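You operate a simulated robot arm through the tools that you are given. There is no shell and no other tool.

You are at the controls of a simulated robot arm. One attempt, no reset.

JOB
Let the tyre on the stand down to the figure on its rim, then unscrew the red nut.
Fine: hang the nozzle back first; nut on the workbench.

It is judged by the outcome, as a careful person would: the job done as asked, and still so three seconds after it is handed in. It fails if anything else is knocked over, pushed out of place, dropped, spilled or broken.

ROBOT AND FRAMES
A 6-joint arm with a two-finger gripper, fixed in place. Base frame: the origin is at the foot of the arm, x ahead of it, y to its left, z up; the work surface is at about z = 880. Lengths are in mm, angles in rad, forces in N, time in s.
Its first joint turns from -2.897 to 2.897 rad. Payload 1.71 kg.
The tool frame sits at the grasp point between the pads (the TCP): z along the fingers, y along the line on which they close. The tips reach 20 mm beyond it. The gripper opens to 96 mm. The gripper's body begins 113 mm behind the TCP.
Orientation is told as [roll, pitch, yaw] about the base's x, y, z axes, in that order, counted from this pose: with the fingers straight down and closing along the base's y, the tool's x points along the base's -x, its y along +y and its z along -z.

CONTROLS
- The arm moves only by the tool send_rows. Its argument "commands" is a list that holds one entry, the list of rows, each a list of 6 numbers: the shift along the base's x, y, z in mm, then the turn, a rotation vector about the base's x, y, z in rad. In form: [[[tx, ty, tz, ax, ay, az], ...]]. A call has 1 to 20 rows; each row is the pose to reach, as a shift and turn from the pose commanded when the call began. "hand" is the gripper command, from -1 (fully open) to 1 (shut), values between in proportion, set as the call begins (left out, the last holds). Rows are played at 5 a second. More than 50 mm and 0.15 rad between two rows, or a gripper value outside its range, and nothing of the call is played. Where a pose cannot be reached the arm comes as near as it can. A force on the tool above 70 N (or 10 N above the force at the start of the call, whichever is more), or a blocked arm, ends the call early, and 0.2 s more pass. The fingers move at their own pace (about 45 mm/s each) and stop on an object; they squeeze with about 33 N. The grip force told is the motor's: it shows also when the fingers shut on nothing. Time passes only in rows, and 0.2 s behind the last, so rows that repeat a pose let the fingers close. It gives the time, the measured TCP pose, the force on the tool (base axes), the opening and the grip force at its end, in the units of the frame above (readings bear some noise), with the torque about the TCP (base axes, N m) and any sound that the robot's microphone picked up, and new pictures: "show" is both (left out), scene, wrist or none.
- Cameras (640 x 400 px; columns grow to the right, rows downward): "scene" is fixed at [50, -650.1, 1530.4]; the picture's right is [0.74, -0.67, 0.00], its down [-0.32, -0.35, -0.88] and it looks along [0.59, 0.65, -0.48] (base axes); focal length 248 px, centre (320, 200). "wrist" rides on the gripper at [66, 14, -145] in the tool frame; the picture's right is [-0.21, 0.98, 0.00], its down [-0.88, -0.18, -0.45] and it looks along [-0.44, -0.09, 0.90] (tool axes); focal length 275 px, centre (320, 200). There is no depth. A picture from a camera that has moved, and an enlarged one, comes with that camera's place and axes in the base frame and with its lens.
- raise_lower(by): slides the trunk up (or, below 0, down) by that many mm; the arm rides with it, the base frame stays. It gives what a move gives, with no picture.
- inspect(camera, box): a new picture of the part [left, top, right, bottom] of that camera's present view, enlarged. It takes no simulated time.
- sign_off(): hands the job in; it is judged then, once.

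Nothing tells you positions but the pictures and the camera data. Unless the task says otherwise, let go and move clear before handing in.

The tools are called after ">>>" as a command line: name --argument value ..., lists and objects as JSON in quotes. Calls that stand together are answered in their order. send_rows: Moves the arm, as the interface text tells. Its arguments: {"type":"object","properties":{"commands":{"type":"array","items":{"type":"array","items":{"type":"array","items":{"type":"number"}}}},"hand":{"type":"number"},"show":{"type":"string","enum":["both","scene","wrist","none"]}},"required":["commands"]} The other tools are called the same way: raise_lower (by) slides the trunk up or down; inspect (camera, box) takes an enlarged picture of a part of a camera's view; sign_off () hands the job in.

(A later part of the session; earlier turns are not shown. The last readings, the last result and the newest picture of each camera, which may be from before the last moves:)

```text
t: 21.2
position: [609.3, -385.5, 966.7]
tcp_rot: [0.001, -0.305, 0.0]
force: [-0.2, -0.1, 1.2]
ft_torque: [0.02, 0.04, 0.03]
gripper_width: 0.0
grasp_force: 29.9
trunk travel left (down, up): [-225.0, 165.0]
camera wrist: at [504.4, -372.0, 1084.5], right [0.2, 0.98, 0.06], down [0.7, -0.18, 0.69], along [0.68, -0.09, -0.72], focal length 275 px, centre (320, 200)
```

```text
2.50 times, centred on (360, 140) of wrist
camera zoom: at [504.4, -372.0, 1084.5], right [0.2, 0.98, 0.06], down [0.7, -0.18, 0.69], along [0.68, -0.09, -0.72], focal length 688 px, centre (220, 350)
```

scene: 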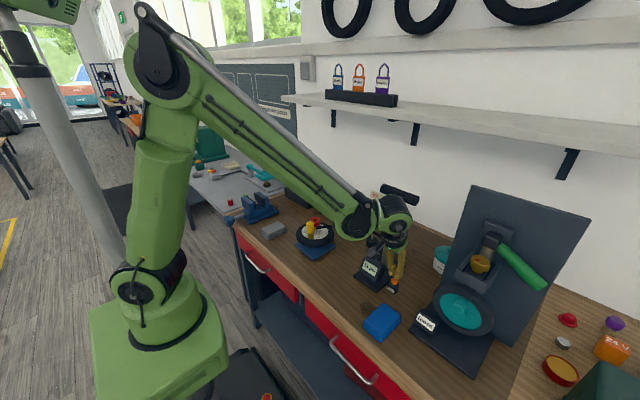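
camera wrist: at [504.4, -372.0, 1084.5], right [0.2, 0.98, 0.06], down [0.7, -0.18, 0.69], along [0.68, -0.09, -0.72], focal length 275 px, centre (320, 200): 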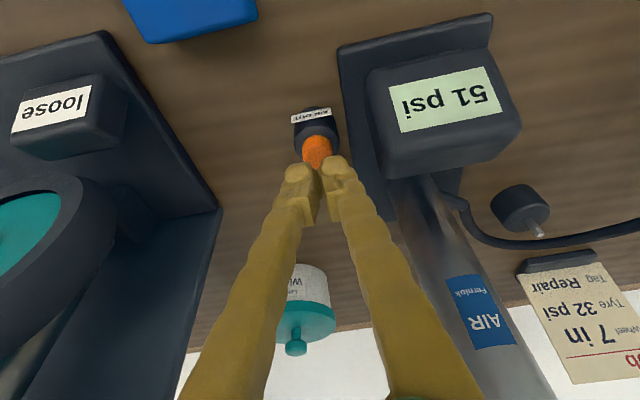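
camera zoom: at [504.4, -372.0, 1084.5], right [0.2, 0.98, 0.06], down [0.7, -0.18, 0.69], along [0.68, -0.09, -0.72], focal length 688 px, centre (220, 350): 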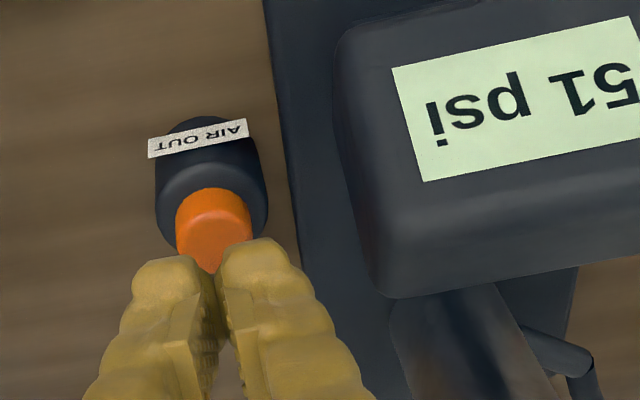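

The fingertips are just above the button. I shift 4 mm forward and give a first short press, then lift straight off, to see the travel and bleed rate.

>>> send_rows --commands '[[[4, -0.5, -8, 0, 0, 0], [4, -0.5, -15, 0, 0, 0], [4, -0.5, -19, 0, 0, 0], [4, -0.5, -14, 0, 0, 0]]]'

>>> inspect --camera "scene" --box '[350, 240, 410, 300]'

```text
t: 22.2
position: [614.6, -384.6, 952.3]
tcp_rot: [0.0, -0.304, 0.0]
force: [0.2, -0.1, -0.8]
ft_torque: [0.04, 0.02, 0.0]
gripper_width: 0.1
grasp_force: 29.6
trunk travel left (down, up): [-225.0, 165.0]
camera wrist: at [508.8, -372.3, 1070.8], right [0.2, 0.98, 0.06], down [0.7, -0.18, 0.69], along [0.68, -0.09, -0.72], focal length 275 px, centre (320, 200)
```

scene: 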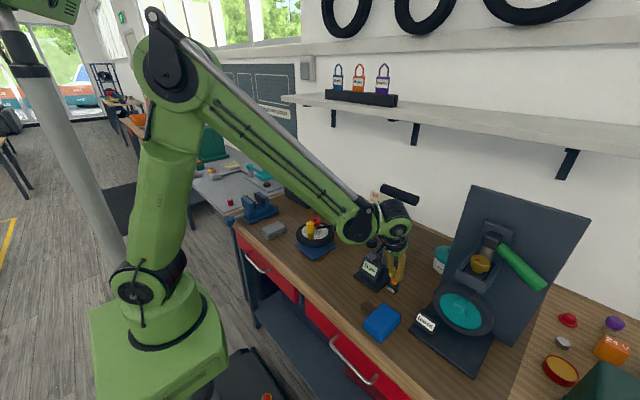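
wrist: 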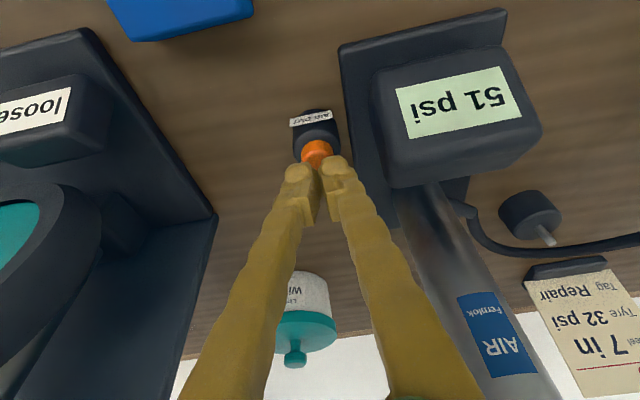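

```text
6.67 times, centred on (380, 270) of scene
camera zoom: at [50.0, -650.1, 1530.4], right [0.74, -0.67, 0.0], down [-0.32, -0.35, -0.88], along [0.59, 0.65, -0.48], focal length 1651 px, centre (-80, -267)
```

zoom: 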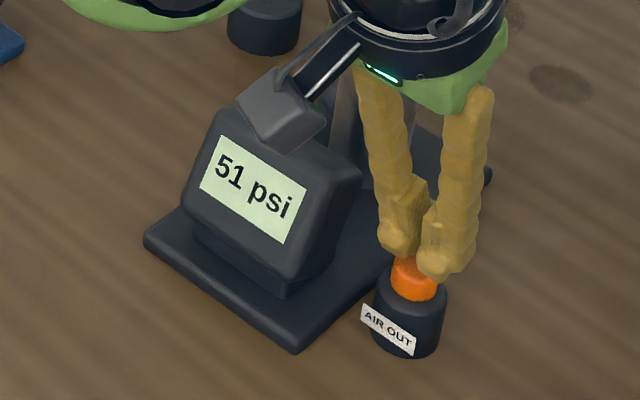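

That press did not reach; the gauge still reads 51. I press a few mm deeper, then lift off again.

>>> send_rows --commands '[[[0, 0, -4, 0, 0, 0], [0, 0, -8, 0, 0, 0], [0, 0, 0, 0, 0, 0]]]'

>>> inspect --camera "scene" --box '[350, 240, 410, 300]'

```text
t: 23.0
position: [615.3, -385.0, 951.9]
tcp_rot: [0.0, -0.304, 0.0]
force: [-1.0, 0.5, -0.7]
ft_torque: [0.01, 0.02, -0.01]
gripper_width: 0.0
grasp_force: 29.7
trunk travel left (down, up): [-225.0, 165.0]
camera wrist: at [509.0, -372.4, 1070.4], right [0.2, 0.98, 0.06], down [0.7, -0.18, 0.69], along [0.68, -0.09, -0.72], focal length 275 px, centre (320, 200)
```

scene: 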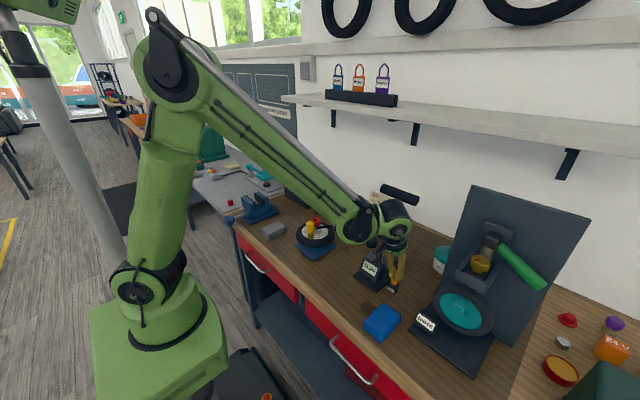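
wrist: 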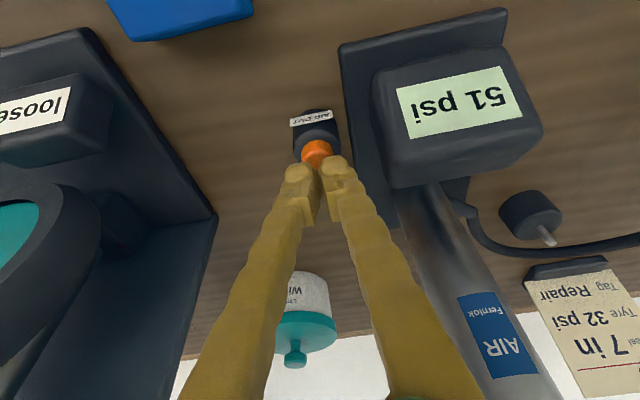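

```text
6.67 times, centred on (380, 270) of scene
camera zoom: at [50.0, -650.1, 1530.4], right [0.74, -0.67, 0.0], down [-0.32, -0.35, -0.88], along [0.59, 0.65, -0.48], focal length 1651 px, centre (-80, -267)
```

zoom: 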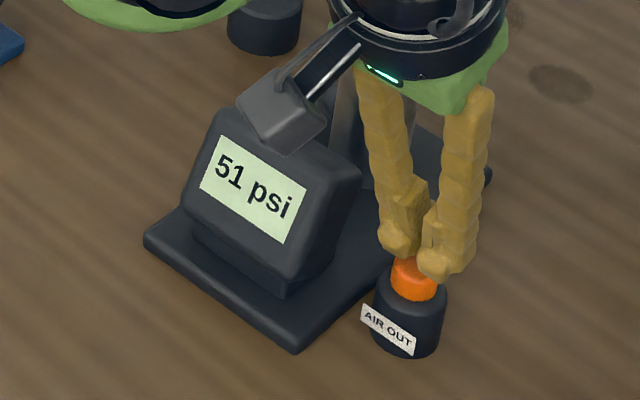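

Still 51. I press down in smaller holds and read the force and sound while pressed.

>>> send_rows --commands '[[[0, 0, -4, 0, 0, 0], [0, 0, -7, 0, 0, 0]]]' --show "wrist"

>>> inspect --camera "scene" --box '[350, 240, 410, 300]'

```text
t: 23.6
position: [614.5, -385.9, 944.8]
tcp_rot: [0.0, -0.305, -0.001]
force: [1.2, -0.5, 0.5]
ft_torque: [-0.01, 0.02, -0.02]
gripper_width: 0.0
grasp_force: 29.4
trunk travel left (down, up): [-225.0, 165.0]
camera wrist: at [508.6, -372.5, 1063.6], right [0.2, 0.98, 0.06], down [0.7, -0.18, 0.69], along [0.68, -0.09, -0.72], focal length 275 px, centre (320, 200)
```

wrist: 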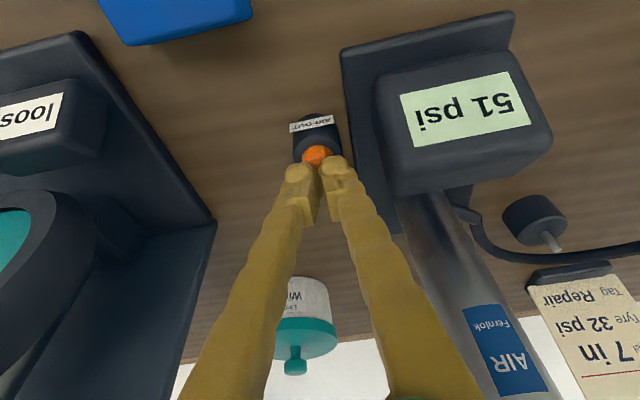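

```text
6.67 times, centred on (380, 270) of scene
camera zoom: at [50.0, -650.1, 1530.4], right [0.74, -0.67, 0.0], down [-0.32, -0.35, -0.88], along [0.59, 0.65, -0.48], focal length 1651 px, centre (-80, -267)
```

zoom: 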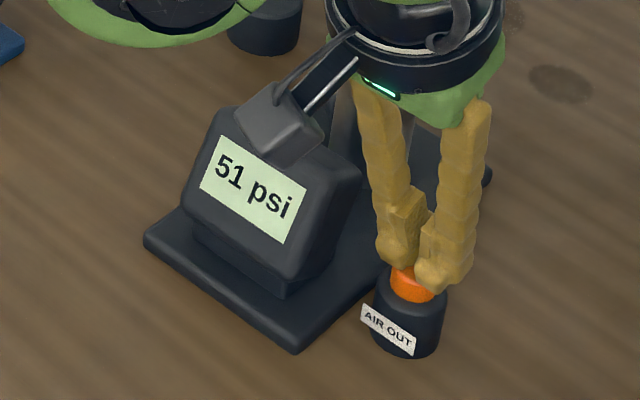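

There's no contact force at z 945; the tips sit a bit too far back over the button. I lift, shift 7 mm toward -x, and press again.

>>> send_rows --commands '[[[0, 0, 8, 0, 0, 0], [-7, 1, 8, 0, 0, 0], [-7, 1, 3, 0, 0, 0], [-7, 1, 0, 0, 0, 0]]]' --show "wrist"

>>> inspect --camera "scene" --box '[350, 240, 410, 300]'

>>> inspect --camera "wrist" --box '[270, 90, 370, 210]'

```text
t: 24.6
position: [608.6, -384.6, 945.5]
tcp_rot: [0.001, -0.303, 0.0]
force: [-0.2, -0.8, -0.6]
ft_torque: [-0.04, -0.02, 0.02]
gripper_width: 6.1
grasp_force: 29.8
trunk travel left (down, up): [-225.0, 165.0]
camera wrist: at [501.7, -371.5, 1063.7], right [0.2, 0.98, 0.06], down [0.7, -0.18, 0.69], along [0.68, -0.09, -0.72], focal length 275 px, centre (320, 200)
```

wrist: 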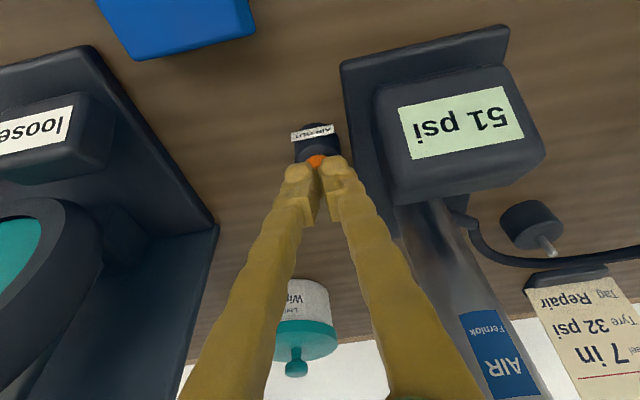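

```text
6.67 times, centred on (380, 270) of scene
camera zoom: at [50.0, -650.1, 1530.4], right [0.74, -0.67, 0.0], down [-0.32, -0.35, -0.88], along [0.59, 0.65, -0.48], focal length 1651 px, centre (-80, -267)
```

zoom: 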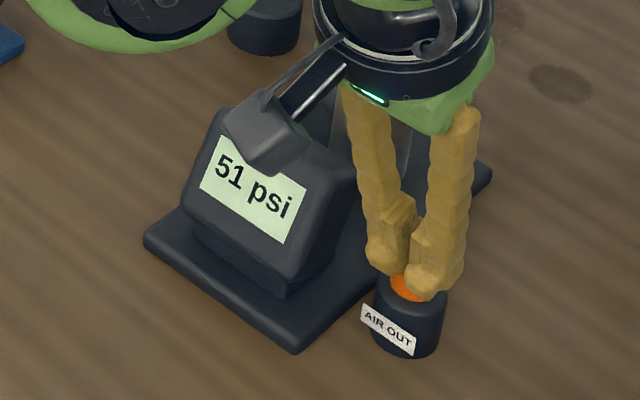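

```text
3.33 times, centred on (320, 150) of wrist
camera zoom: at [501.7, -371.5, 1063.7], right [0.2, 0.98, 0.06], down [0.7, -0.18, 0.69], along [0.68, -0.09, -0.72], focal length 918 px, centre (320, 367)
```

zoom: 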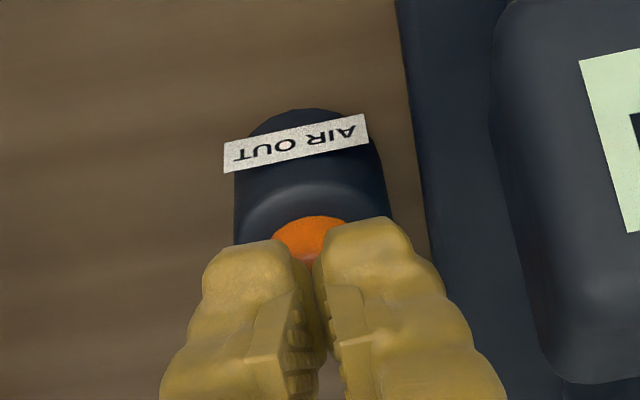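

The gripper opening went to 6 mm, so the button is wedging between the two tips. I lift off and shift 9 mm toward -y to press with a single fingertip instead.

>>> send_rows --commands '[[[0, 0, 6, 0, 0, 0], [0, 0, 12, 0, 0, 0], [0, -9, 12, 0, 0, 0], [0, -9, 6, 0, 0, 0], [0, -9, 6, 0, 0, 0]]]' --show "wrist"

>>> inspect --camera "scene" --box '[350, 240, 410, 300]'

>>> inspect --camera "wrist" --box '[270, 90, 370, 210]'

```text
t: 25.8
position: [607.7, -393.6, 951.1]
tcp_rot: [-0.001, -0.303, -0.001]
force: [-0.1, -0.5, 0.0]
ft_torque: [0.01, -0.01, 0.0]
gripper_width: 0.1
grasp_force: 29.8
trunk travel left (down, up): [-225.0, 165.0]
camera wrist: at [501.0, -380.5, 1069.4], right [0.2, 0.98, 0.06], down [0.7, -0.18, 0.69], along [0.68, -0.09, -0.72], focal length 275 px, centre (320, 200)
```

wrist: 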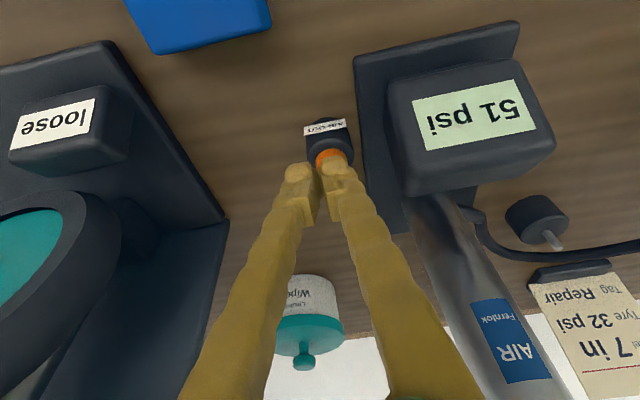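

```text
6.67 times, centred on (380, 270) of scene
camera zoom: at [50.0, -650.1, 1530.4], right [0.74, -0.67, 0.0], down [-0.32, -0.35, -0.88], along [0.59, 0.65, -0.48], focal length 1651 px, centre (-80, -267)
```

zoom: 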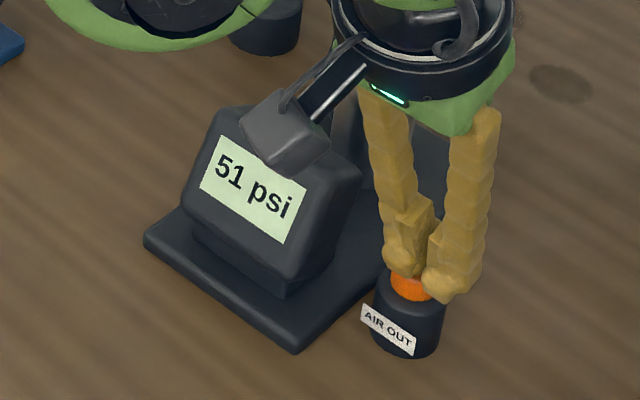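

```text
3.33 times, centred on (320, 150) of wrist
camera zoom: at [501.0, -380.5, 1069.4], right [0.2, 0.98, 0.06], down [0.7, -0.18, 0.69], along [0.68, -0.09, -0.72], focal length 918 px, centre (320, 367)
```

zoom: 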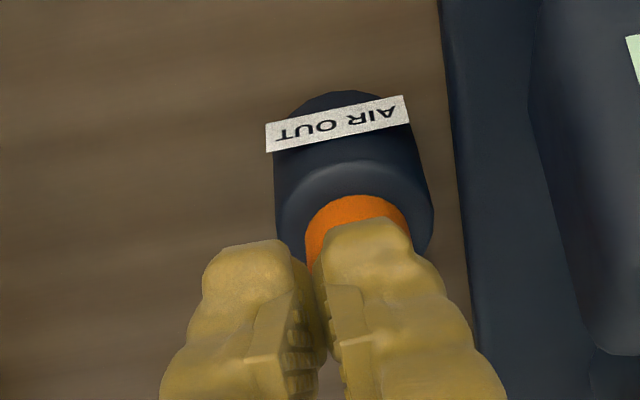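

The +y fingertip is now over the button. I press down in 2 mm steps.

>>> send_rows --commands '[[[0, 0, -3, 0, 0, 0], [0, 0, -5, 0, 0, 0]]]' --show "wrist"

>>> inspect --camera "wrist" --box '[270, 60, 540, 210]'

```text
t: 26.4
position: [607.5, -394.8, 947.1]
tcp_rot: [0.0, -0.302, -0.001]
force: [-0.6, 0.2, 0.2]
ft_torque: [-0.03, 0.02, 0.02]
gripper_width: 0.0
grasp_force: 29.5
trunk travel left (down, up): [-225.0, 165.0]
camera wrist: at [501.2, -381.1, 1064.5], right [0.2, 0.98, 0.06], down [0.7, -0.18, 0.69], along [0.68, -0.09, -0.72], focal length 275 px, centre (320, 200)
```

wrist: 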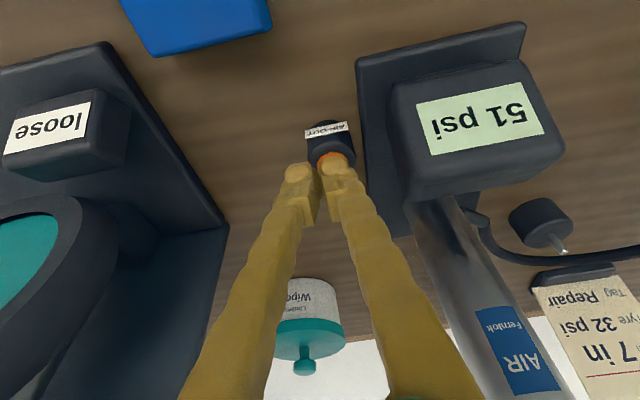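

```text
2.37 times, centred on (405, 135) of wrist
camera zoom: at [501.2, -381.1, 1064.5], right [0.2, 0.98, 0.06], down [0.7, -0.18, 0.69], along [0.68, -0.09, -0.72], focal length 652 px, centre (118, 354)
```

zoom: 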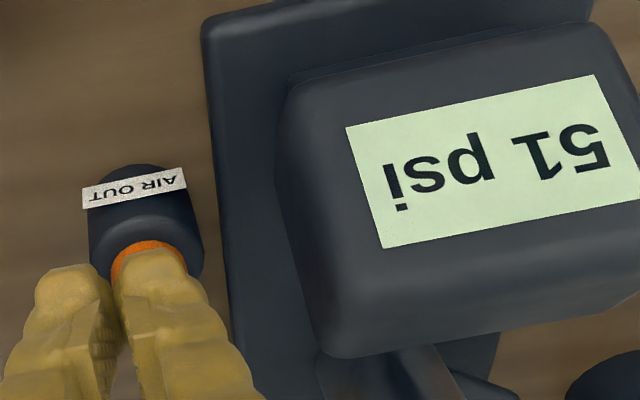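

Force is still nil and the gauge reads 51. I keep stepping down.

>>> send_rows --commands '[[[0, 0, -3, 0, 0, 0]]]' --show "wrist"

```text
t: 26.8
position: [608.0, -394.7, 943.2]
tcp_rot: [0.001, -0.305, 0.0]
force: [0.4, 0.1, 0.6]
ft_torque: [0.0, 0.0, 0.03]
gripper_width: 0.0
grasp_force: 29.6
trunk travel left (down, up): [-225.0, 165.0]
camera wrist: at [500.8, -381.0, 1061.9], right [0.2, 0.98, 0.06], down [0.7, -0.18, 0.69], along [0.68, -0.09, -0.72], focal length 275 px, centre (320, 200)
```

wrist: 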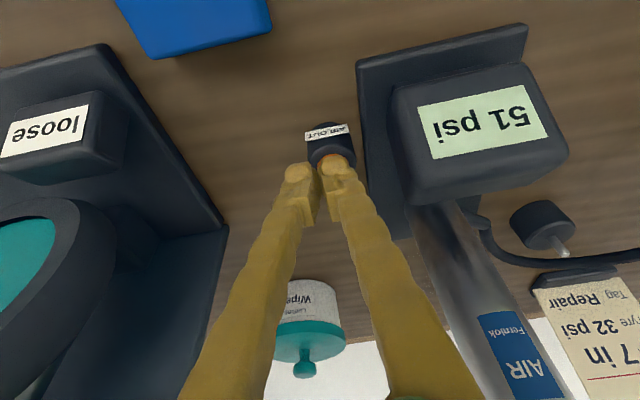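

>>> send_rows --commands '[[[0, 0, -2.5, 0, 0, 0]]]' --show "wrist"

>>> inspect --camera "scene" --box '[350, 240, 410, 300]'

```text
t: 27.2
position: [607.2, -395.2, 940.0]
tcp_rot: [0.0, -0.305, -0.001]
force: [-0.3, 1.2, 1.9]
ft_torque: [0.03, 0.04, -0.02]
gripper_width: 0.0
grasp_force: 29.0
trunk travel left (down, up): [-225.0, 165.0]
heard: click
camera wrist: at [500.9, -381.1, 1059.4], right [0.2, 0.98, 0.06], down [0.7, -0.18, 0.69], along [0.68, -0.09, -0.72], focal length 275 px, centre (320, 200)
```

wrist: 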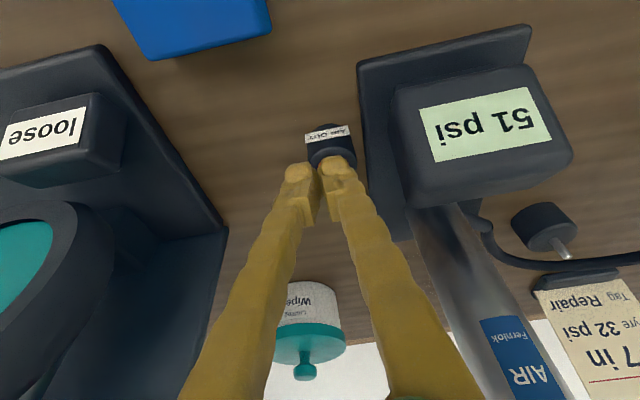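

```text
6.67 times, centred on (380, 270) of scene
camera zoom: at [50.0, -650.1, 1530.4], right [0.74, -0.67, 0.0], down [-0.32, -0.35, -0.88], along [0.59, 0.65, -0.48], focal length 1651 px, centre (-80, -267)
```

zoom: 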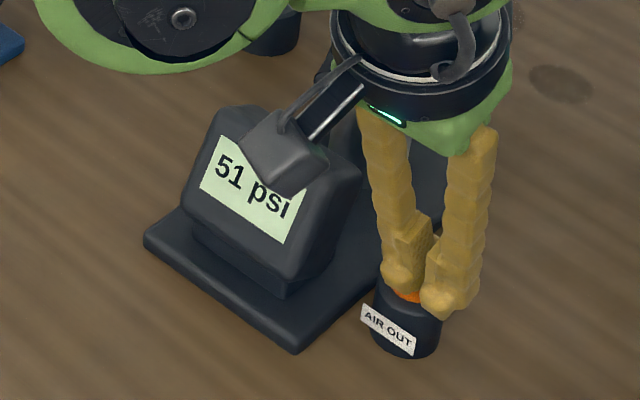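

I heard a click: the button is pressed at z 940. I hold one step and watch the gauge.

>>> send_rows --commands '[[[0, 0, 0, 0, 0, 0]]]' --show "wrist"

>>> inspect --camera "wrist" --box '[400, 70, 560, 180]'

```text
t: 27.6
position: [607.0, -394.2, 940.3]
tcp_rot: [0.0, -0.306, 0.0]
force: [0.2, 0.2, 2.5]
ft_torque: [0.06, 0.0, 0.01]
gripper_width: 0.0
grasp_force: 29.5
trunk travel left (down, up): [-225.0, 165.0]
camera wrist: at [500.9, -381.1, 1059.3], right [0.2, 0.98, 0.06], down [0.7, -0.18, 0.69], along [0.68, -0.09, -0.72], focal length 275 px, centre (320, 200)
```

wrist: 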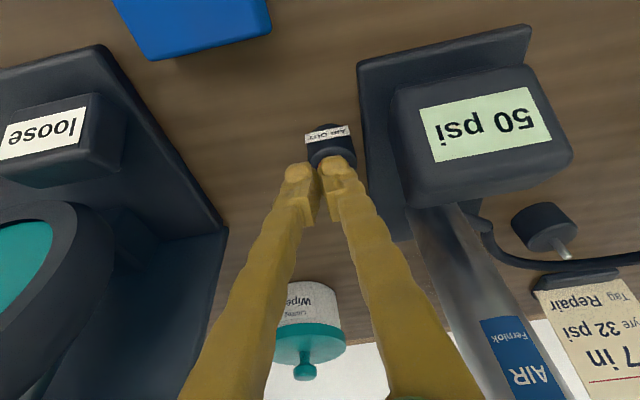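

```text
3.64 times, centred on (480, 125) of wrist
camera zoom: at [500.9, -381.1, 1059.3], right [0.2, 0.98, 0.06], down [0.7, -0.18, 0.69], along [0.68, -0.09, -0.72], focal length 1001 px, centre (-262, 473)
```

zoom: 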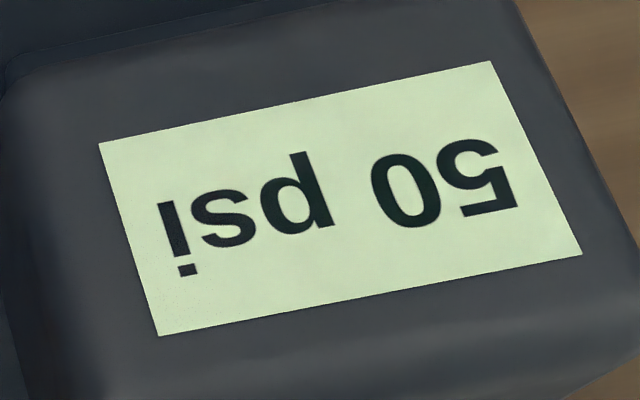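

It's falling slowly (50 psi). I hold for about a second to measure the rate.

>>> send_rows --commands '[[[0, 0, 0, 0, 0, 0], [0, 0, 0, 0, 0, 0], [0, 0, 0, 0, 0, 0], [0, 0, 0, 0, 0, 0]]]' --show "wrist"

```text
t: 28.6
position: [606.1, -394.7, 940.8]
tcp_rot: [0.0, -0.303, 0.0]
force: [-0.2, 0.0, 2.6]
ft_torque: [-0.01, 0.01, 0.02]
gripper_width: 0.1
grasp_force: 29.2
trunk travel left (down, up): [-225.0, 165.0]
camera wrist: at [500.8, -381.1, 1059.3], right [0.2, 0.98, 0.06], down [0.7, -0.18, 0.69], along [0.68, -0.09, -0.72], focal length 275 px, centre (320, 200)
```

wrist: 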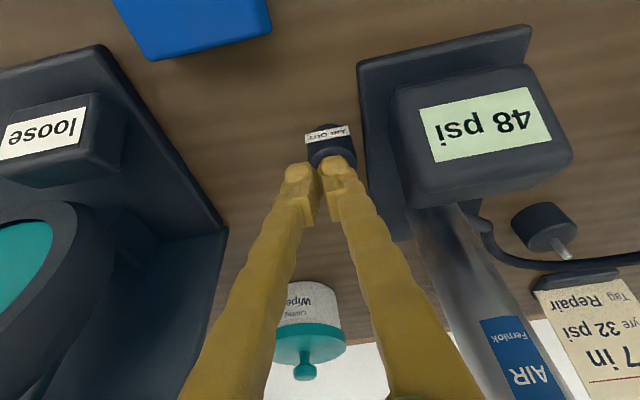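

About 2 psi per second. I hold for roughly 4 s, which should bring it to about 40.

>>> send_rows --commands '[[[0, 0, 0, 0, 0, 0], [0, 0, 0, 0, 0, 0], [0, 0, 0, 0, 0, 0], [0, 0, 0, 0, 0, 0], [0, 0, 0, 0, 0, 0], [0, 0, 0, 0, 0, 0], [0, 0, 0, 0, 0, 0], [0, 0, 0, 0, 0, 0], [0, 0, 0, 0, 0, 0], [0, 0, 0, 0, 0, 0], [0, 0, 0, 0, 0, 0], [0, 0, 0, 0, 0, 0], [0, 0, 0, 0, 0, 0], [0, 0, 0, 0, 0, 0], [0, 0, 0, 0, 0, 0], [0, 0, 0, 0, 0, 0], [0, 0, 0, 0, 0, 0], [0, 0, 0, 0, 0, 0]]]' --show "wrist"

```text
t: 32.4
position: [608.0, -394.0, 941.0]
tcp_rot: [-0.001, -0.304, -0.002]
force: [0.2, 0.0, 2.7]
ft_torque: [0.01, 0.01, -0.05]
gripper_width: 0.0
grasp_force: 29.6
trunk travel left (down, up): [-225.0, 165.0]
camera wrist: at [500.8, -381.1, 1059.3], right [0.2, 0.98, 0.06], down [0.7, -0.18, 0.69], along [0.68, -0.09, -0.72], focal length 275 px, centre (320, 200)
```

wrist: 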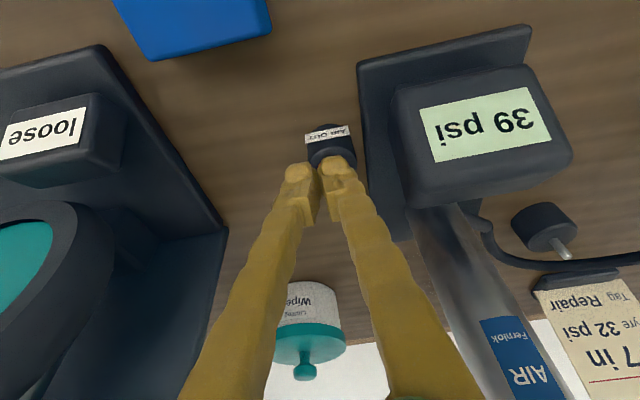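

39 psi, falling about 2.4 psi/s. I hold about 1.8 s more.

>>> send_rows --commands '[[[0, 0, 0, 0, 0, 0], [0, 0, 0, 0, 0, 0], [0, 0, 0, 0, 0, 0], [0, 0, 0, 0, 0, 0], [0, 0, 0, 0, 0, 0], [0, 0, 0, 0, 0, 0], [0, 0, 0, 0, 0, 0], [0, 0, 0, 0, 0, 0]]]' --show "wrist"

```text
t: 34.2
position: [607.2, -394.4, 940.8]
tcp_rot: [0.001, -0.305, 0.0]
force: [0.0, -0.5, 2.7]
ft_torque: [0.0, 0.0, 0.04]
gripper_width: 0.0
grasp_force: 29.3
trunk travel left (down, up): [-225.0, 165.0]
camera wrist: at [500.8, -381.1, 1059.3], right [0.2, 0.98, 0.06], down [0.7, -0.18, 0.69], along [0.68, -0.09, -0.72], focal length 275 px, centre (320, 200)
```

wrist: 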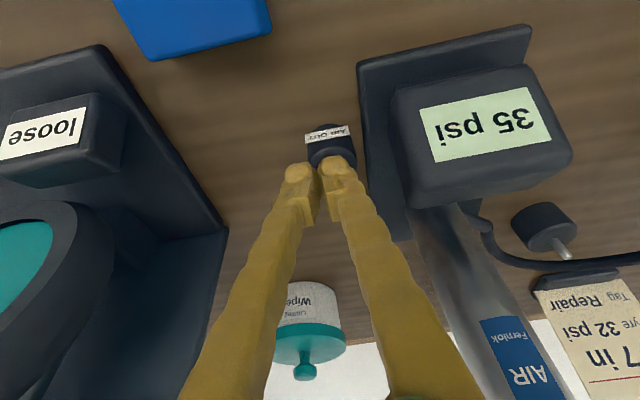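

35 psi. I hold two more steps, then take the last bit in short steps.

>>> send_rows --commands '[[[0, 0, 0, 0, 0, 0], [0, 0, 0, 0, 0, 0]]]' --show "wrist"

```text
t: 34.8
position: [606.5, -395.3, 940.7]
tcp_rot: [0.001, -0.303, -0.001]
force: [-1.4, -0.8, 3.4]
ft_torque: [0.0, -0.01, 0.0]
gripper_width: 0.0
grasp_force: 29.2
trunk travel left (down, up): [-225.0, 165.0]
camera wrist: at [500.8, -381.1, 1059.3], right [0.2, 0.98, 0.06], down [0.7, -0.18, 0.69], along [0.68, -0.09, -0.72], focal length 275 px, centre (320, 200)
```

wrist: 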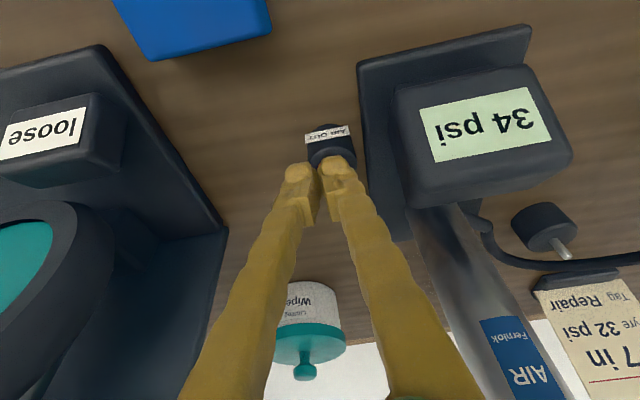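

34 psi, probably about 33.6. One more short hold, then release.

>>> send_rows --commands '[[[0, 0, 0, 0, 0, 0]]]' --show "wrist"

```text
t: 35.2
position: [608.3, -393.8, 941.5]
tcp_rot: [0.001, -0.303, -0.001]
force: [-0.8, 0.1, 2.5]
ft_torque: [0.05, 0.0, 0.01]
gripper_width: 0.0
grasp_force: 29.0
trunk travel left (down, up): [-225.0, 165.0]
camera wrist: at [500.8, -381.1, 1059.3], right [0.2, 0.98, 0.06], down [0.7, -0.18, 0.69], along [0.68, -0.09, -0.72], focal length 275 px, centre (320, 200)
```

wrist: 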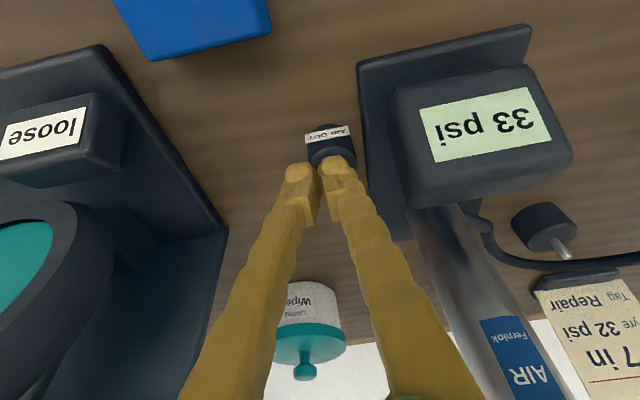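

33 psi. I release the button now.

>>> send_rows --commands '[[[0, 0, 10, 0, 0, 0], [0, 0, 14, 0, 0, 0]]]' --show "wrist"

>>> inspect --camera "wrist" --box '[270, 60, 540, 210]'

```text
t: 35.8
position: [606.9, -393.9, 955.5]
tcp_rot: [-0.002, -0.302, 0.001]
force: [0.0, -0.9, 0.3]
ft_torque: [0.03, -0.01, 0.05]
gripper_width: 0.1
grasp_force: 29.1
trunk travel left (down, up): [-225.0, 165.0]
camera wrist: at [500.7, -380.3, 1073.9], right [0.2, 0.98, 0.06], down [0.7, -0.18, 0.69], along [0.68, -0.09, -0.72], focal length 275 px, centre (320, 200)
```

wrist: 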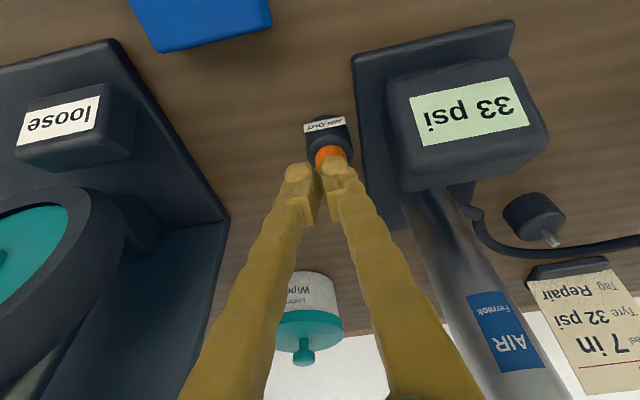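

```text
2.37 times, centred on (405, 135) of wrist
camera zoom: at [500.7, -380.3, 1073.9], right [0.2, 0.98, 0.06], down [0.7, -0.18, 0.69], along [0.68, -0.09, -0.72], focal length 652 px, centre (118, 354)
```

zoom: 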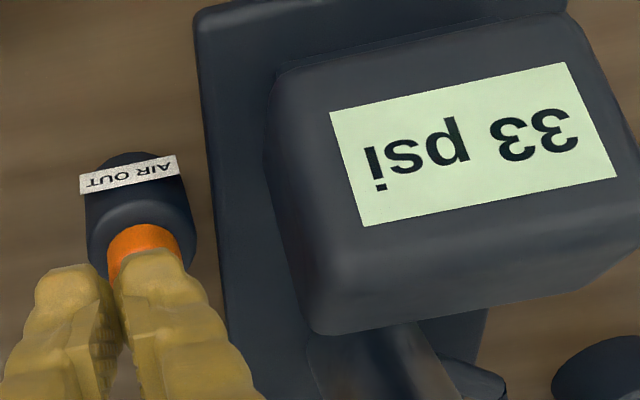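

The gauge settled at 33. One quick tap should take off the remaining fraction.

>>> send_rows --commands '[[[0, 0, -8, 0, 0, 0], [0, 0, -14, 0, 0, 0], [0, 0, -2, 0, 0, 0]]]' --show "wrist"

>>> inspect --camera "wrist" --box '[270, 60, 540, 210]'

```text
t: 36.6
position: [608.0, -394.9, 953.4]
tcp_rot: [0.002, -0.303, 0.001]
force: [0.9, 0.3, -0.3]
ft_torque: [0.01, 0.03, 0.03]
gripper_width: 0.3
grasp_force: 30.1
trunk travel left (down, up): [-225.0, 165.0]
heard: click
camera wrist: at [501.6, -381.8, 1071.9], right [0.2, 0.98, 0.06], down [0.7, -0.18, 0.69], along [0.68, -0.09, -0.72], focal length 275 px, centre (320, 200)
```

wrist: 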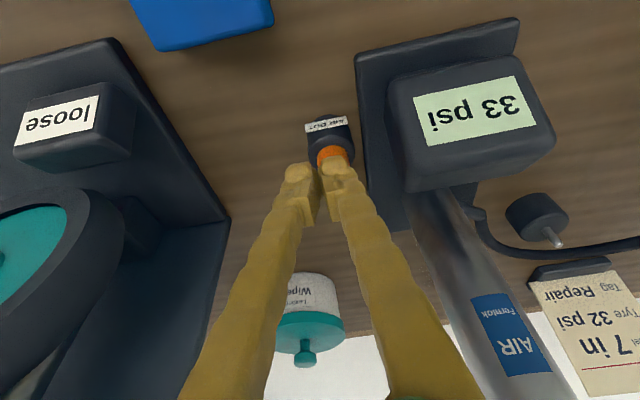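

```text
2.37 times, centred on (405, 135) of wrist
camera zoom: at [501.6, -381.8, 1071.9], right [0.2, 0.98, 0.06], down [0.7, -0.18, 0.69], along [0.68, -0.09, -0.72], focal length 652 px, centre (118, 354)
```

zoom: 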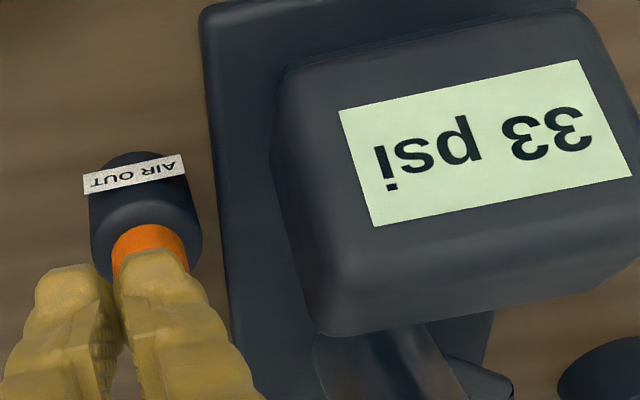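

It clicked but still shows 33. I give another, slightly longer tap.

>>> send_rows --commands '[[[0, 0, -6, 0, 0, 0], [0, 0, -12.5, 0, 0, 0], [0, 0, 0, 0, 0, 0]]]' --show "wrist"

>>> inspect --camera "wrist" --box '[270, 60, 540, 210]'

```text
t: 37.4
position: [606.9, -393.4, 953.5]
tcp_rot: [0.0, -0.303, -0.001]
force: [0.1, 0.1, 0.2]
ft_torque: [0.03, -0.02, 0.01]
gripper_width: 0.1
grasp_force: 29.5
trunk travel left (down, up): [-225.0, 165.0]
heard: click
camera wrist: at [501.3, -380.9, 1072.2], right [0.2, 0.98, 0.06], down [0.7, -0.18, 0.69], along [0.68, -0.09, -0.72], focal length 275 px, centre (320, 200)
```

wrist: 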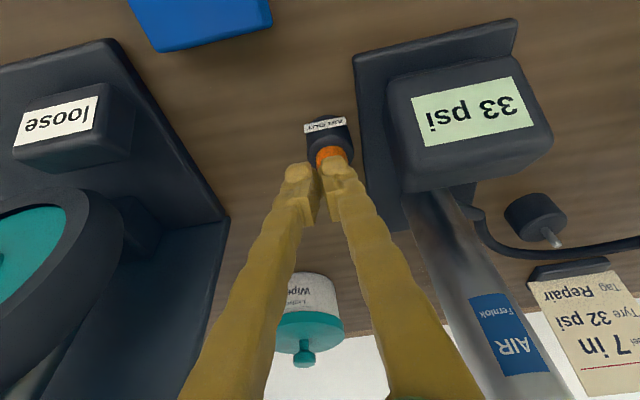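

```text
2.37 times, centred on (405, 135) of wrist
camera zoom: at [501.3, -380.9, 1072.2], right [0.2, 0.98, 0.06], down [0.7, -0.18, 0.69], along [0.68, -0.09, -0.72], focal length 652 px, centre (118, 354)
```

zoom: 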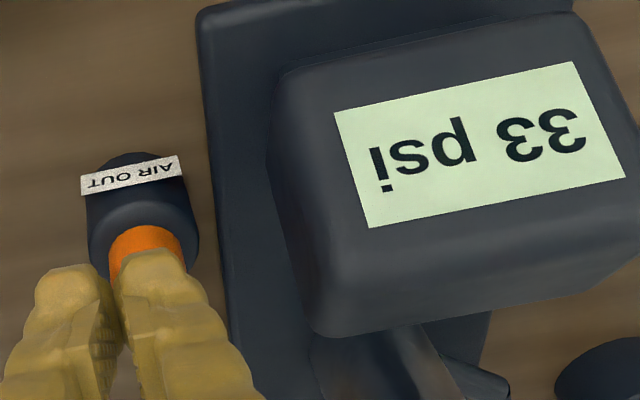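

Still 33; each tap only takes a fraction. I hold the press one step (about 0.3 s) this time.

>>> send_rows --commands '[[[0, 0, -6, 0, 0, 0], [0, 0, -12.5, 0, 0, 0], [0, 0, -12.5, 0, 0, 0], [0, 0, 0, 0, 0, 0]]]' --show "wrist"

>>> inspect --camera "wrist" --box '[270, 60, 540, 210]'

```text
t: 38.4
position: [606.6, -394.9, 953.1]
tcp_rot: [0.0, -0.304, 0.002]
force: [1.2, -0.8, -0.9]
ft_torque: [0.0, 0.0, 0.0]
gripper_width: 0.0
grasp_force: 29.1
trunk travel left (down, up): [-225.0, 165.0]
heard: click
camera wrist: at [500.5, -381.2, 1072.1], right [0.2, 0.98, 0.06], down [0.7, -0.18, 0.69], along [0.68, -0.09, -0.72], focal length 275 px, centre (320, 200)
```

wrist: 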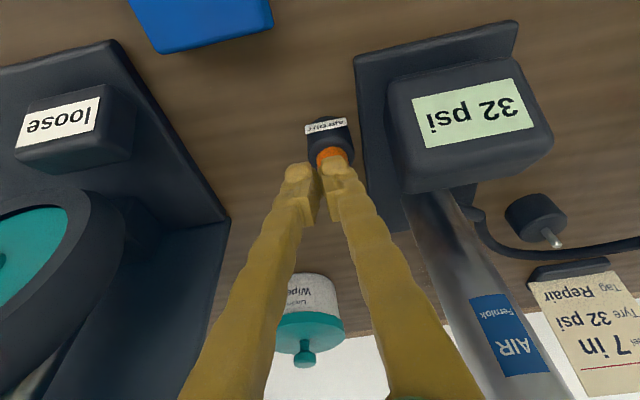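

```text
2.37 times, centred on (405, 135) of wrist
camera zoom: at [500.5, -381.2, 1072.1], right [0.2, 0.98, 0.06], down [0.7, -0.18, 0.69], along [0.68, -0.09, -0.72], focal length 652 px, centre (118, 354)
```

zoom: 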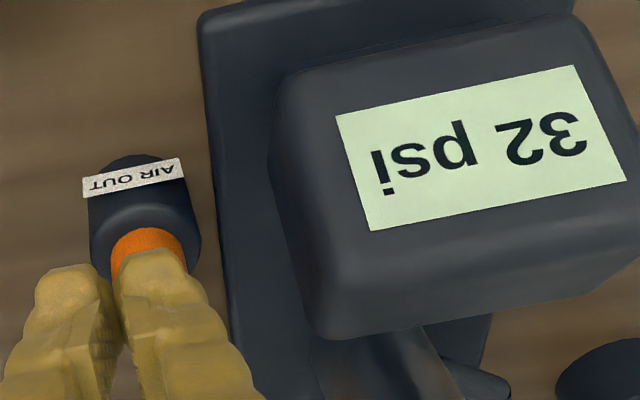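

The gauge reads 32 psi, matching the rim. I lift away, straighten the tool and go back above the nozzle.

>>> send_rows --commands '[[[0, 0, 40, 0, 0, 0], [0, 0, 85, 0, 0, 0], [0, 0, 130, 0, 0, 0], [0, 0, 175, 0, 0, 0], [0, 0, 198, 0, 0, 0], [-8, 35, 198, 0, 0.04, 0], [-16, 75, 198, 0, 0.1, 0], [-26, 118, 198, 0, 0.15, 0], [-38, 163, 198, 0, 0.2, 0], [-50, 207, 198, 0, 0.25, 0], [-62, 250, 198, 0, 0.29, 0], [-74, 293, 198, 0, 0.29, 0], [-80, 323.5, 198, 0, 0.29, 0], [-80, 323.5, 198, 0, 0.29, 0]]]'

>>> inspect --camera "wrist" --box '[260, 90, 400, 230]'

>>> inspect --camera "scene" --box '[290, 180, 345, 250]'

```text
t: 41.4
position: [527.9, -69.2, 1150.7]
tcp_rot: [0.001, -0.014, -0.001]
force: [0.0, -0.1, 0.0]
ft_torque: [-0.02, -0.01, 0.01]
gripper_width: 0.1
grasp_force: 29.5
trunk travel left (down, up): [-225.0, 165.0]
camera wrist: at [460.7, -57.0, 1294.6], right [0.21, 0.98, 0.0], down [0.87, -0.18, 0.46], along [0.45, -0.09, -0.89], focal length 275 px, centre (320, 200)
```

scene: 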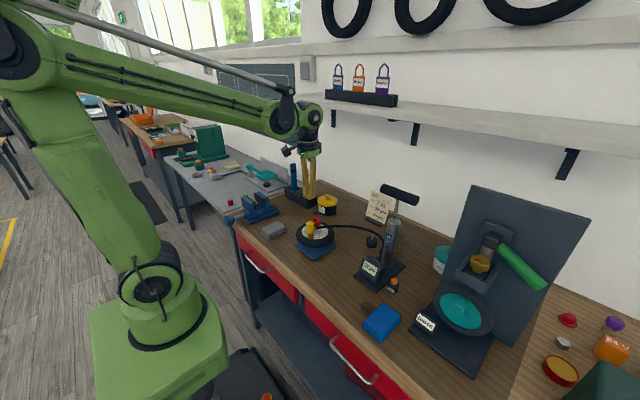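
wrist: 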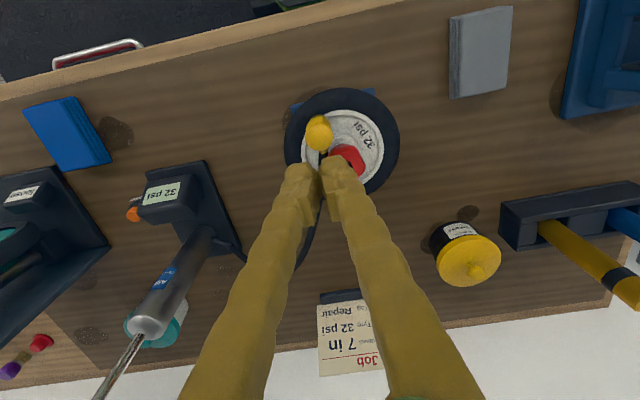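

```text
2.86 times, centred on (330, 160) of wrist
camera zoom: at [460.7, -57.0, 1294.6], right [0.21, 0.98, 0.0], down [0.87, -0.18, 0.46], along [0.45, -0.09, -0.89], focal length 786 px, centre (291, 314)
```

zoom: 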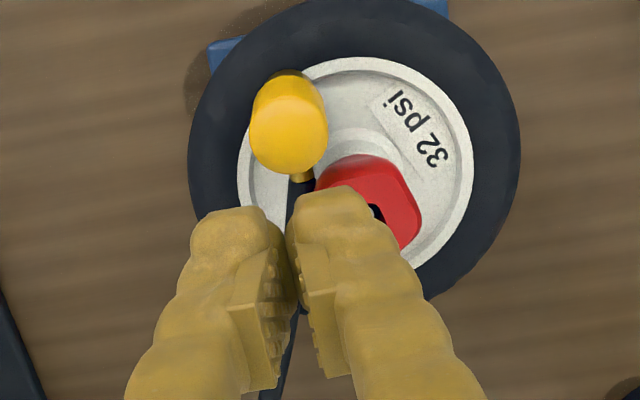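

```text
5.71 times, centred on (318, 215) of scene
camera zoom: at [50.0, -650.1, 1530.4], right [0.74, -0.67, 0.0], down [-0.32, -0.35, -0.88], along [0.59, 0.65, -0.48], focal length 1415 px, centre (334, 114)
```

zoom: 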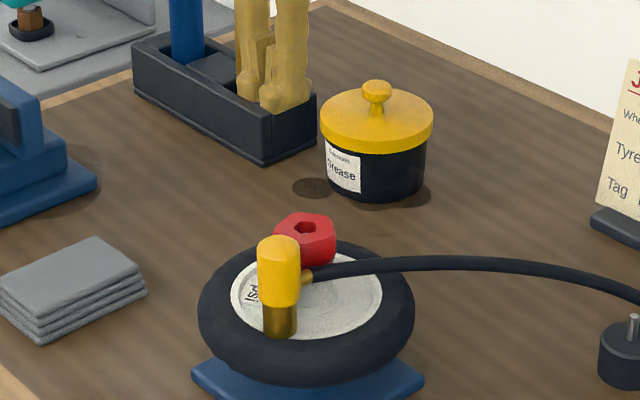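

The gauge still shows 32 psi and the nozzle stands upright on the valve. I open partway and lower around it.

>>> send_rows --commands '[[[-0.5, -0.5, 0, 0, 0, 0], [-1, -1, -5, 0, 0, 0], [-1, -1, -30, 0, 0, 0], [-1, -1, -60, 0, 0, 0], [-1, -1, -90, 0, 0, 0], [-1, -1, -115, 0, 0, 0], [-1, -1, -132, 0, 0, 0], [-1, -1, -132, 0, 0, 0]]]' --hand 0

>>> inspect --camera "wrist" --box '[260, 120, 400, 260]'

```text
t: 43.2
position: [527.8, -71.9, 1017.0]
tcp_rot: [0.001, -0.017, 0.001]
force: [0.2, -0.4, 0.1]
ft_torque: [-0.01, 0.04, -0.01]
gripper_width: 48.0
grasp_force: 0.0
trunk travel left (down, up): [-225.0, 165.0]
camera wrist: at [459.1, -59.0, 1161.6], right [0.21, 0.98, 0.0], down [0.87, -0.18, 0.46], along [0.45, -0.09, -0.89], focal length 275 px, centre (320, 200)
```

scene: 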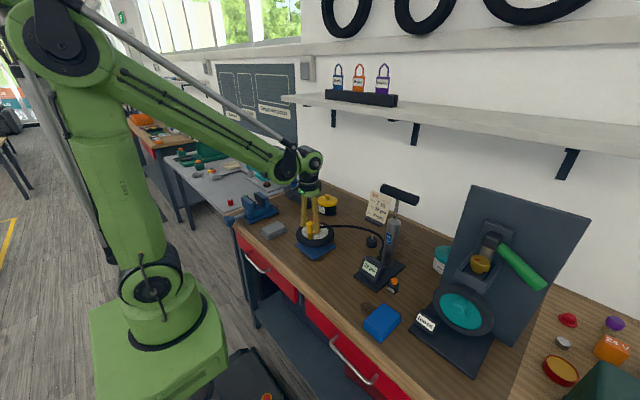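
wrist: 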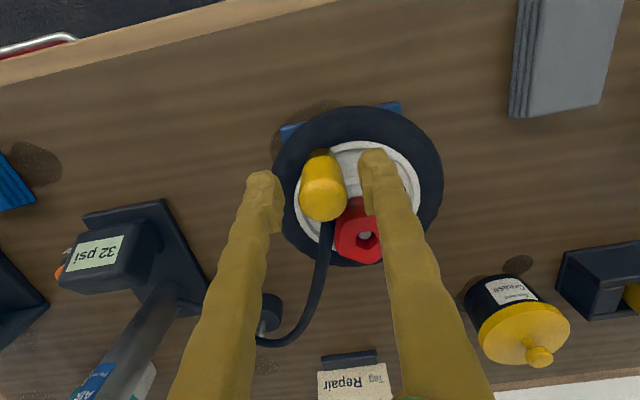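

```text
2.86 times, centred on (330, 190) of wrist
camera zoom: at [459.1, -59.0, 1161.6], right [0.21, 0.98, 0.0], down [0.87, -0.18, 0.46], along [0.45, -0.09, -0.89], focal length 786 px, centre (291, 229)
```

zoom: 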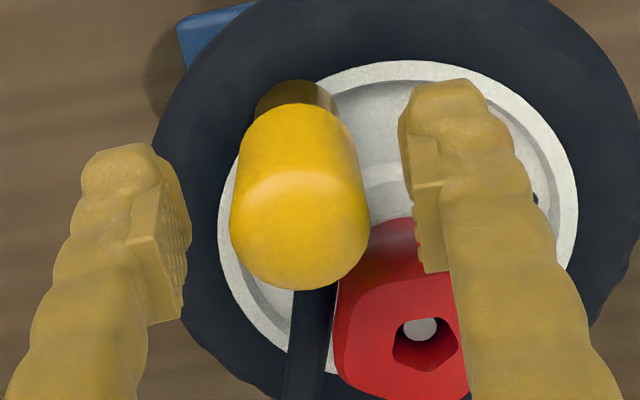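

I shift 1.5 mm to centre and close on the nozzle.

>>> send_rows --commands '[[[0, 1.5, 0, 0, 0, 0], [0, 1.5, 0, 0, 0, 0]]]' --show "none"

>>> send_rows --commands '[[[0, 0, 0, 0, 0, 0], [0, 0, 0, 0, 0, 0], [0, 0, 0, 0, 0, 0], [0, 0, 0, 0, 0, 0]]]' --hand 1 --show "wrist"

```text
t: 43.8
position: [526.7, -70.7, 1017.6]
tcp_rot: [0.0, -0.013, 0.0]
force: [0.1, 0.2, 0.3]
ft_torque: [-0.02, 0.01, 0.0]
gripper_width: 47.9
grasp_force: 0.1
trunk travel left (down, up): [-225.0, 165.0]
```

```text
t: 44.8
position: [526.5, -70.8, 1018.2]
tcp_rot: [-0.001, -0.015, -0.001]
force: [0.2, -1.2, 0.4]
ft_torque: [-0.01, 0.0, -0.03]
gripper_width: 26.4
grasp_force: 33.3
trunk travel left (down, up): [-225.0, 165.0]
camera wrist: at [459.0, -57.0, 1162.1], right [0.21, 0.98, 0.0], down [0.87, -0.18, 0.46], along [0.45, -0.09, -0.89], focal length 275 px, centre (320, 200)
```

wrist: 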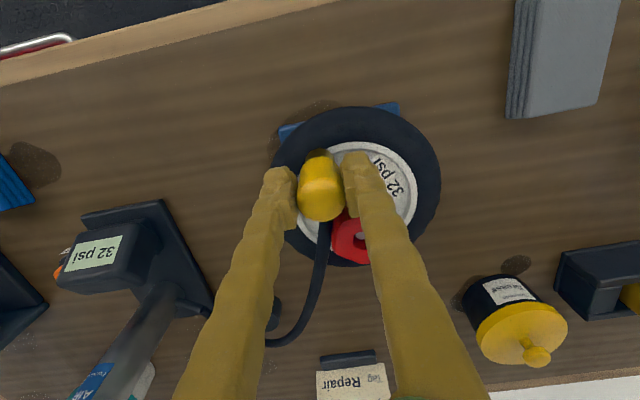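

Gripped again at 26.4 mm. I lift straight up and carry the nozzle back above its holder.

>>> send_rows --commands '[[[0, 0, 8, 0, 0, 0], [0, 0, 25, 0, 0, 0], [0, 0, 50, 0, 0, 0], [0, 0, 80, 0, 0, 0], [30, -17, 80, 0, 0, 0], [70, -39, 80, 0, 0, 0], [110, -62, 80, 0, 0, 0], [150, -84, 80, 0, 0, 0], [190, -107, 80, 0, 0, 0], [213, -119, 80, 0, 0, 0], [220.5, -123.6, 80, 0, 0, 0], [220.5, -123.6, 60, 0, 0, 0], [220.5, -123.6, 40, 0, 0, 0], [220.5, -123.6, 20, 0, 0, 0], [220.5, -123.6, 0, 0, 0, 0], [220.5, -123.6, 0, 0, 0, 0]]]'

>>> inspect --camera "scene" --box '[345, 195, 405, 255]'

>>> inspect --camera "wrist" --box '[270, 90, 370, 210]'

```text
t: 48.2
position: [746.6, -194.7, 1018.9]
tcp_rot: [0.0, -0.013, -0.001]
force: [-0.6, -0.7, -1.9]
ft_torque: [-0.02, -0.01, -0.01]
gripper_width: 26.4
grasp_force: 33.2
trunk travel left (down, up): [-225.0, 165.0]
camera wrist: at [678.9, -181.8, 1162.6], right [0.21, 0.98, 0.0], down [0.87, -0.18, 0.46], along [0.45, -0.09, -0.89], focal length 275 px, centre (320, 200)
```

scene: 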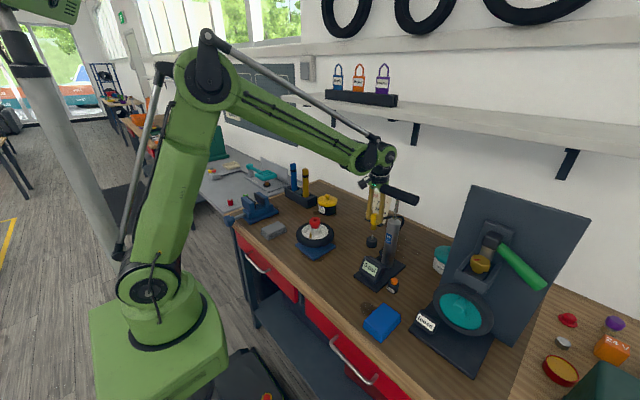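
wrist: 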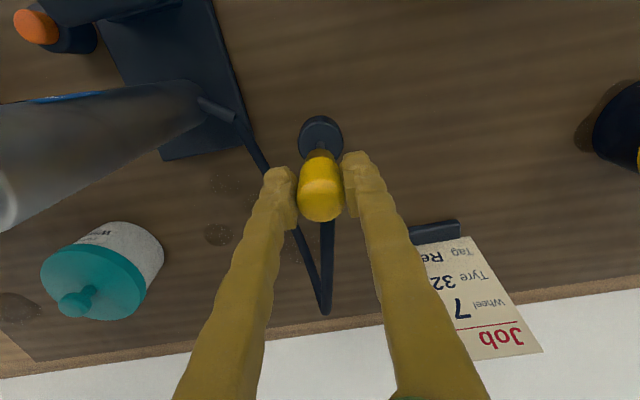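

```text
6.67 times, centred on (375, 225) of scene
camera zoom: at [50.0, -650.1, 1530.4], right [0.74, -0.67, 0.0], down [-0.32, -0.35, -0.88], along [0.59, 0.65, -0.48], focal length 1651 px, centre (-47, 33)
```

zoom: 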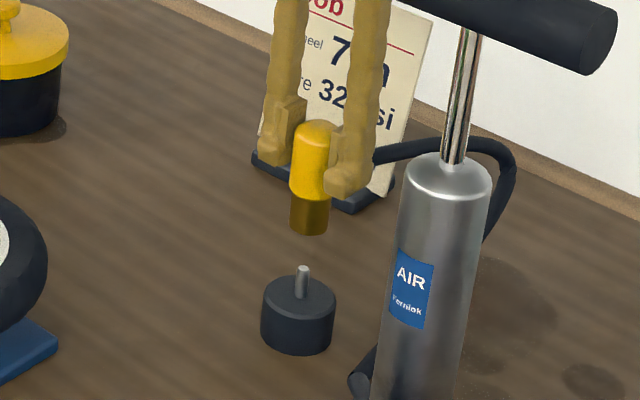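

```text
3.33 times, centred on (320, 150) of wrist
camera zoom: at [678.9, -181.8, 1162.6], right [0.21, 0.98, 0.0], down [0.87, -0.18, 0.46], along [0.45, -0.09, -0.89], focal length 918 px, centre (320, 367)
```

zoom: 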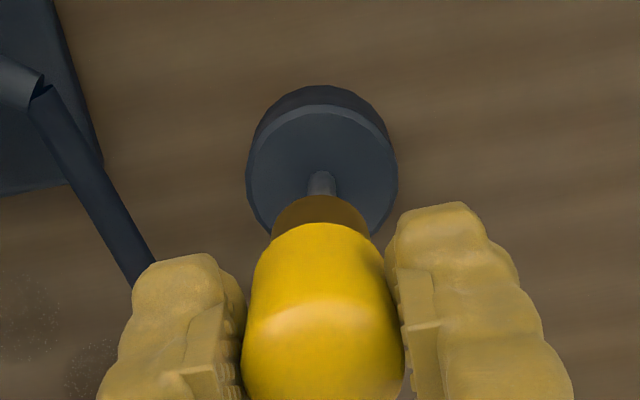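

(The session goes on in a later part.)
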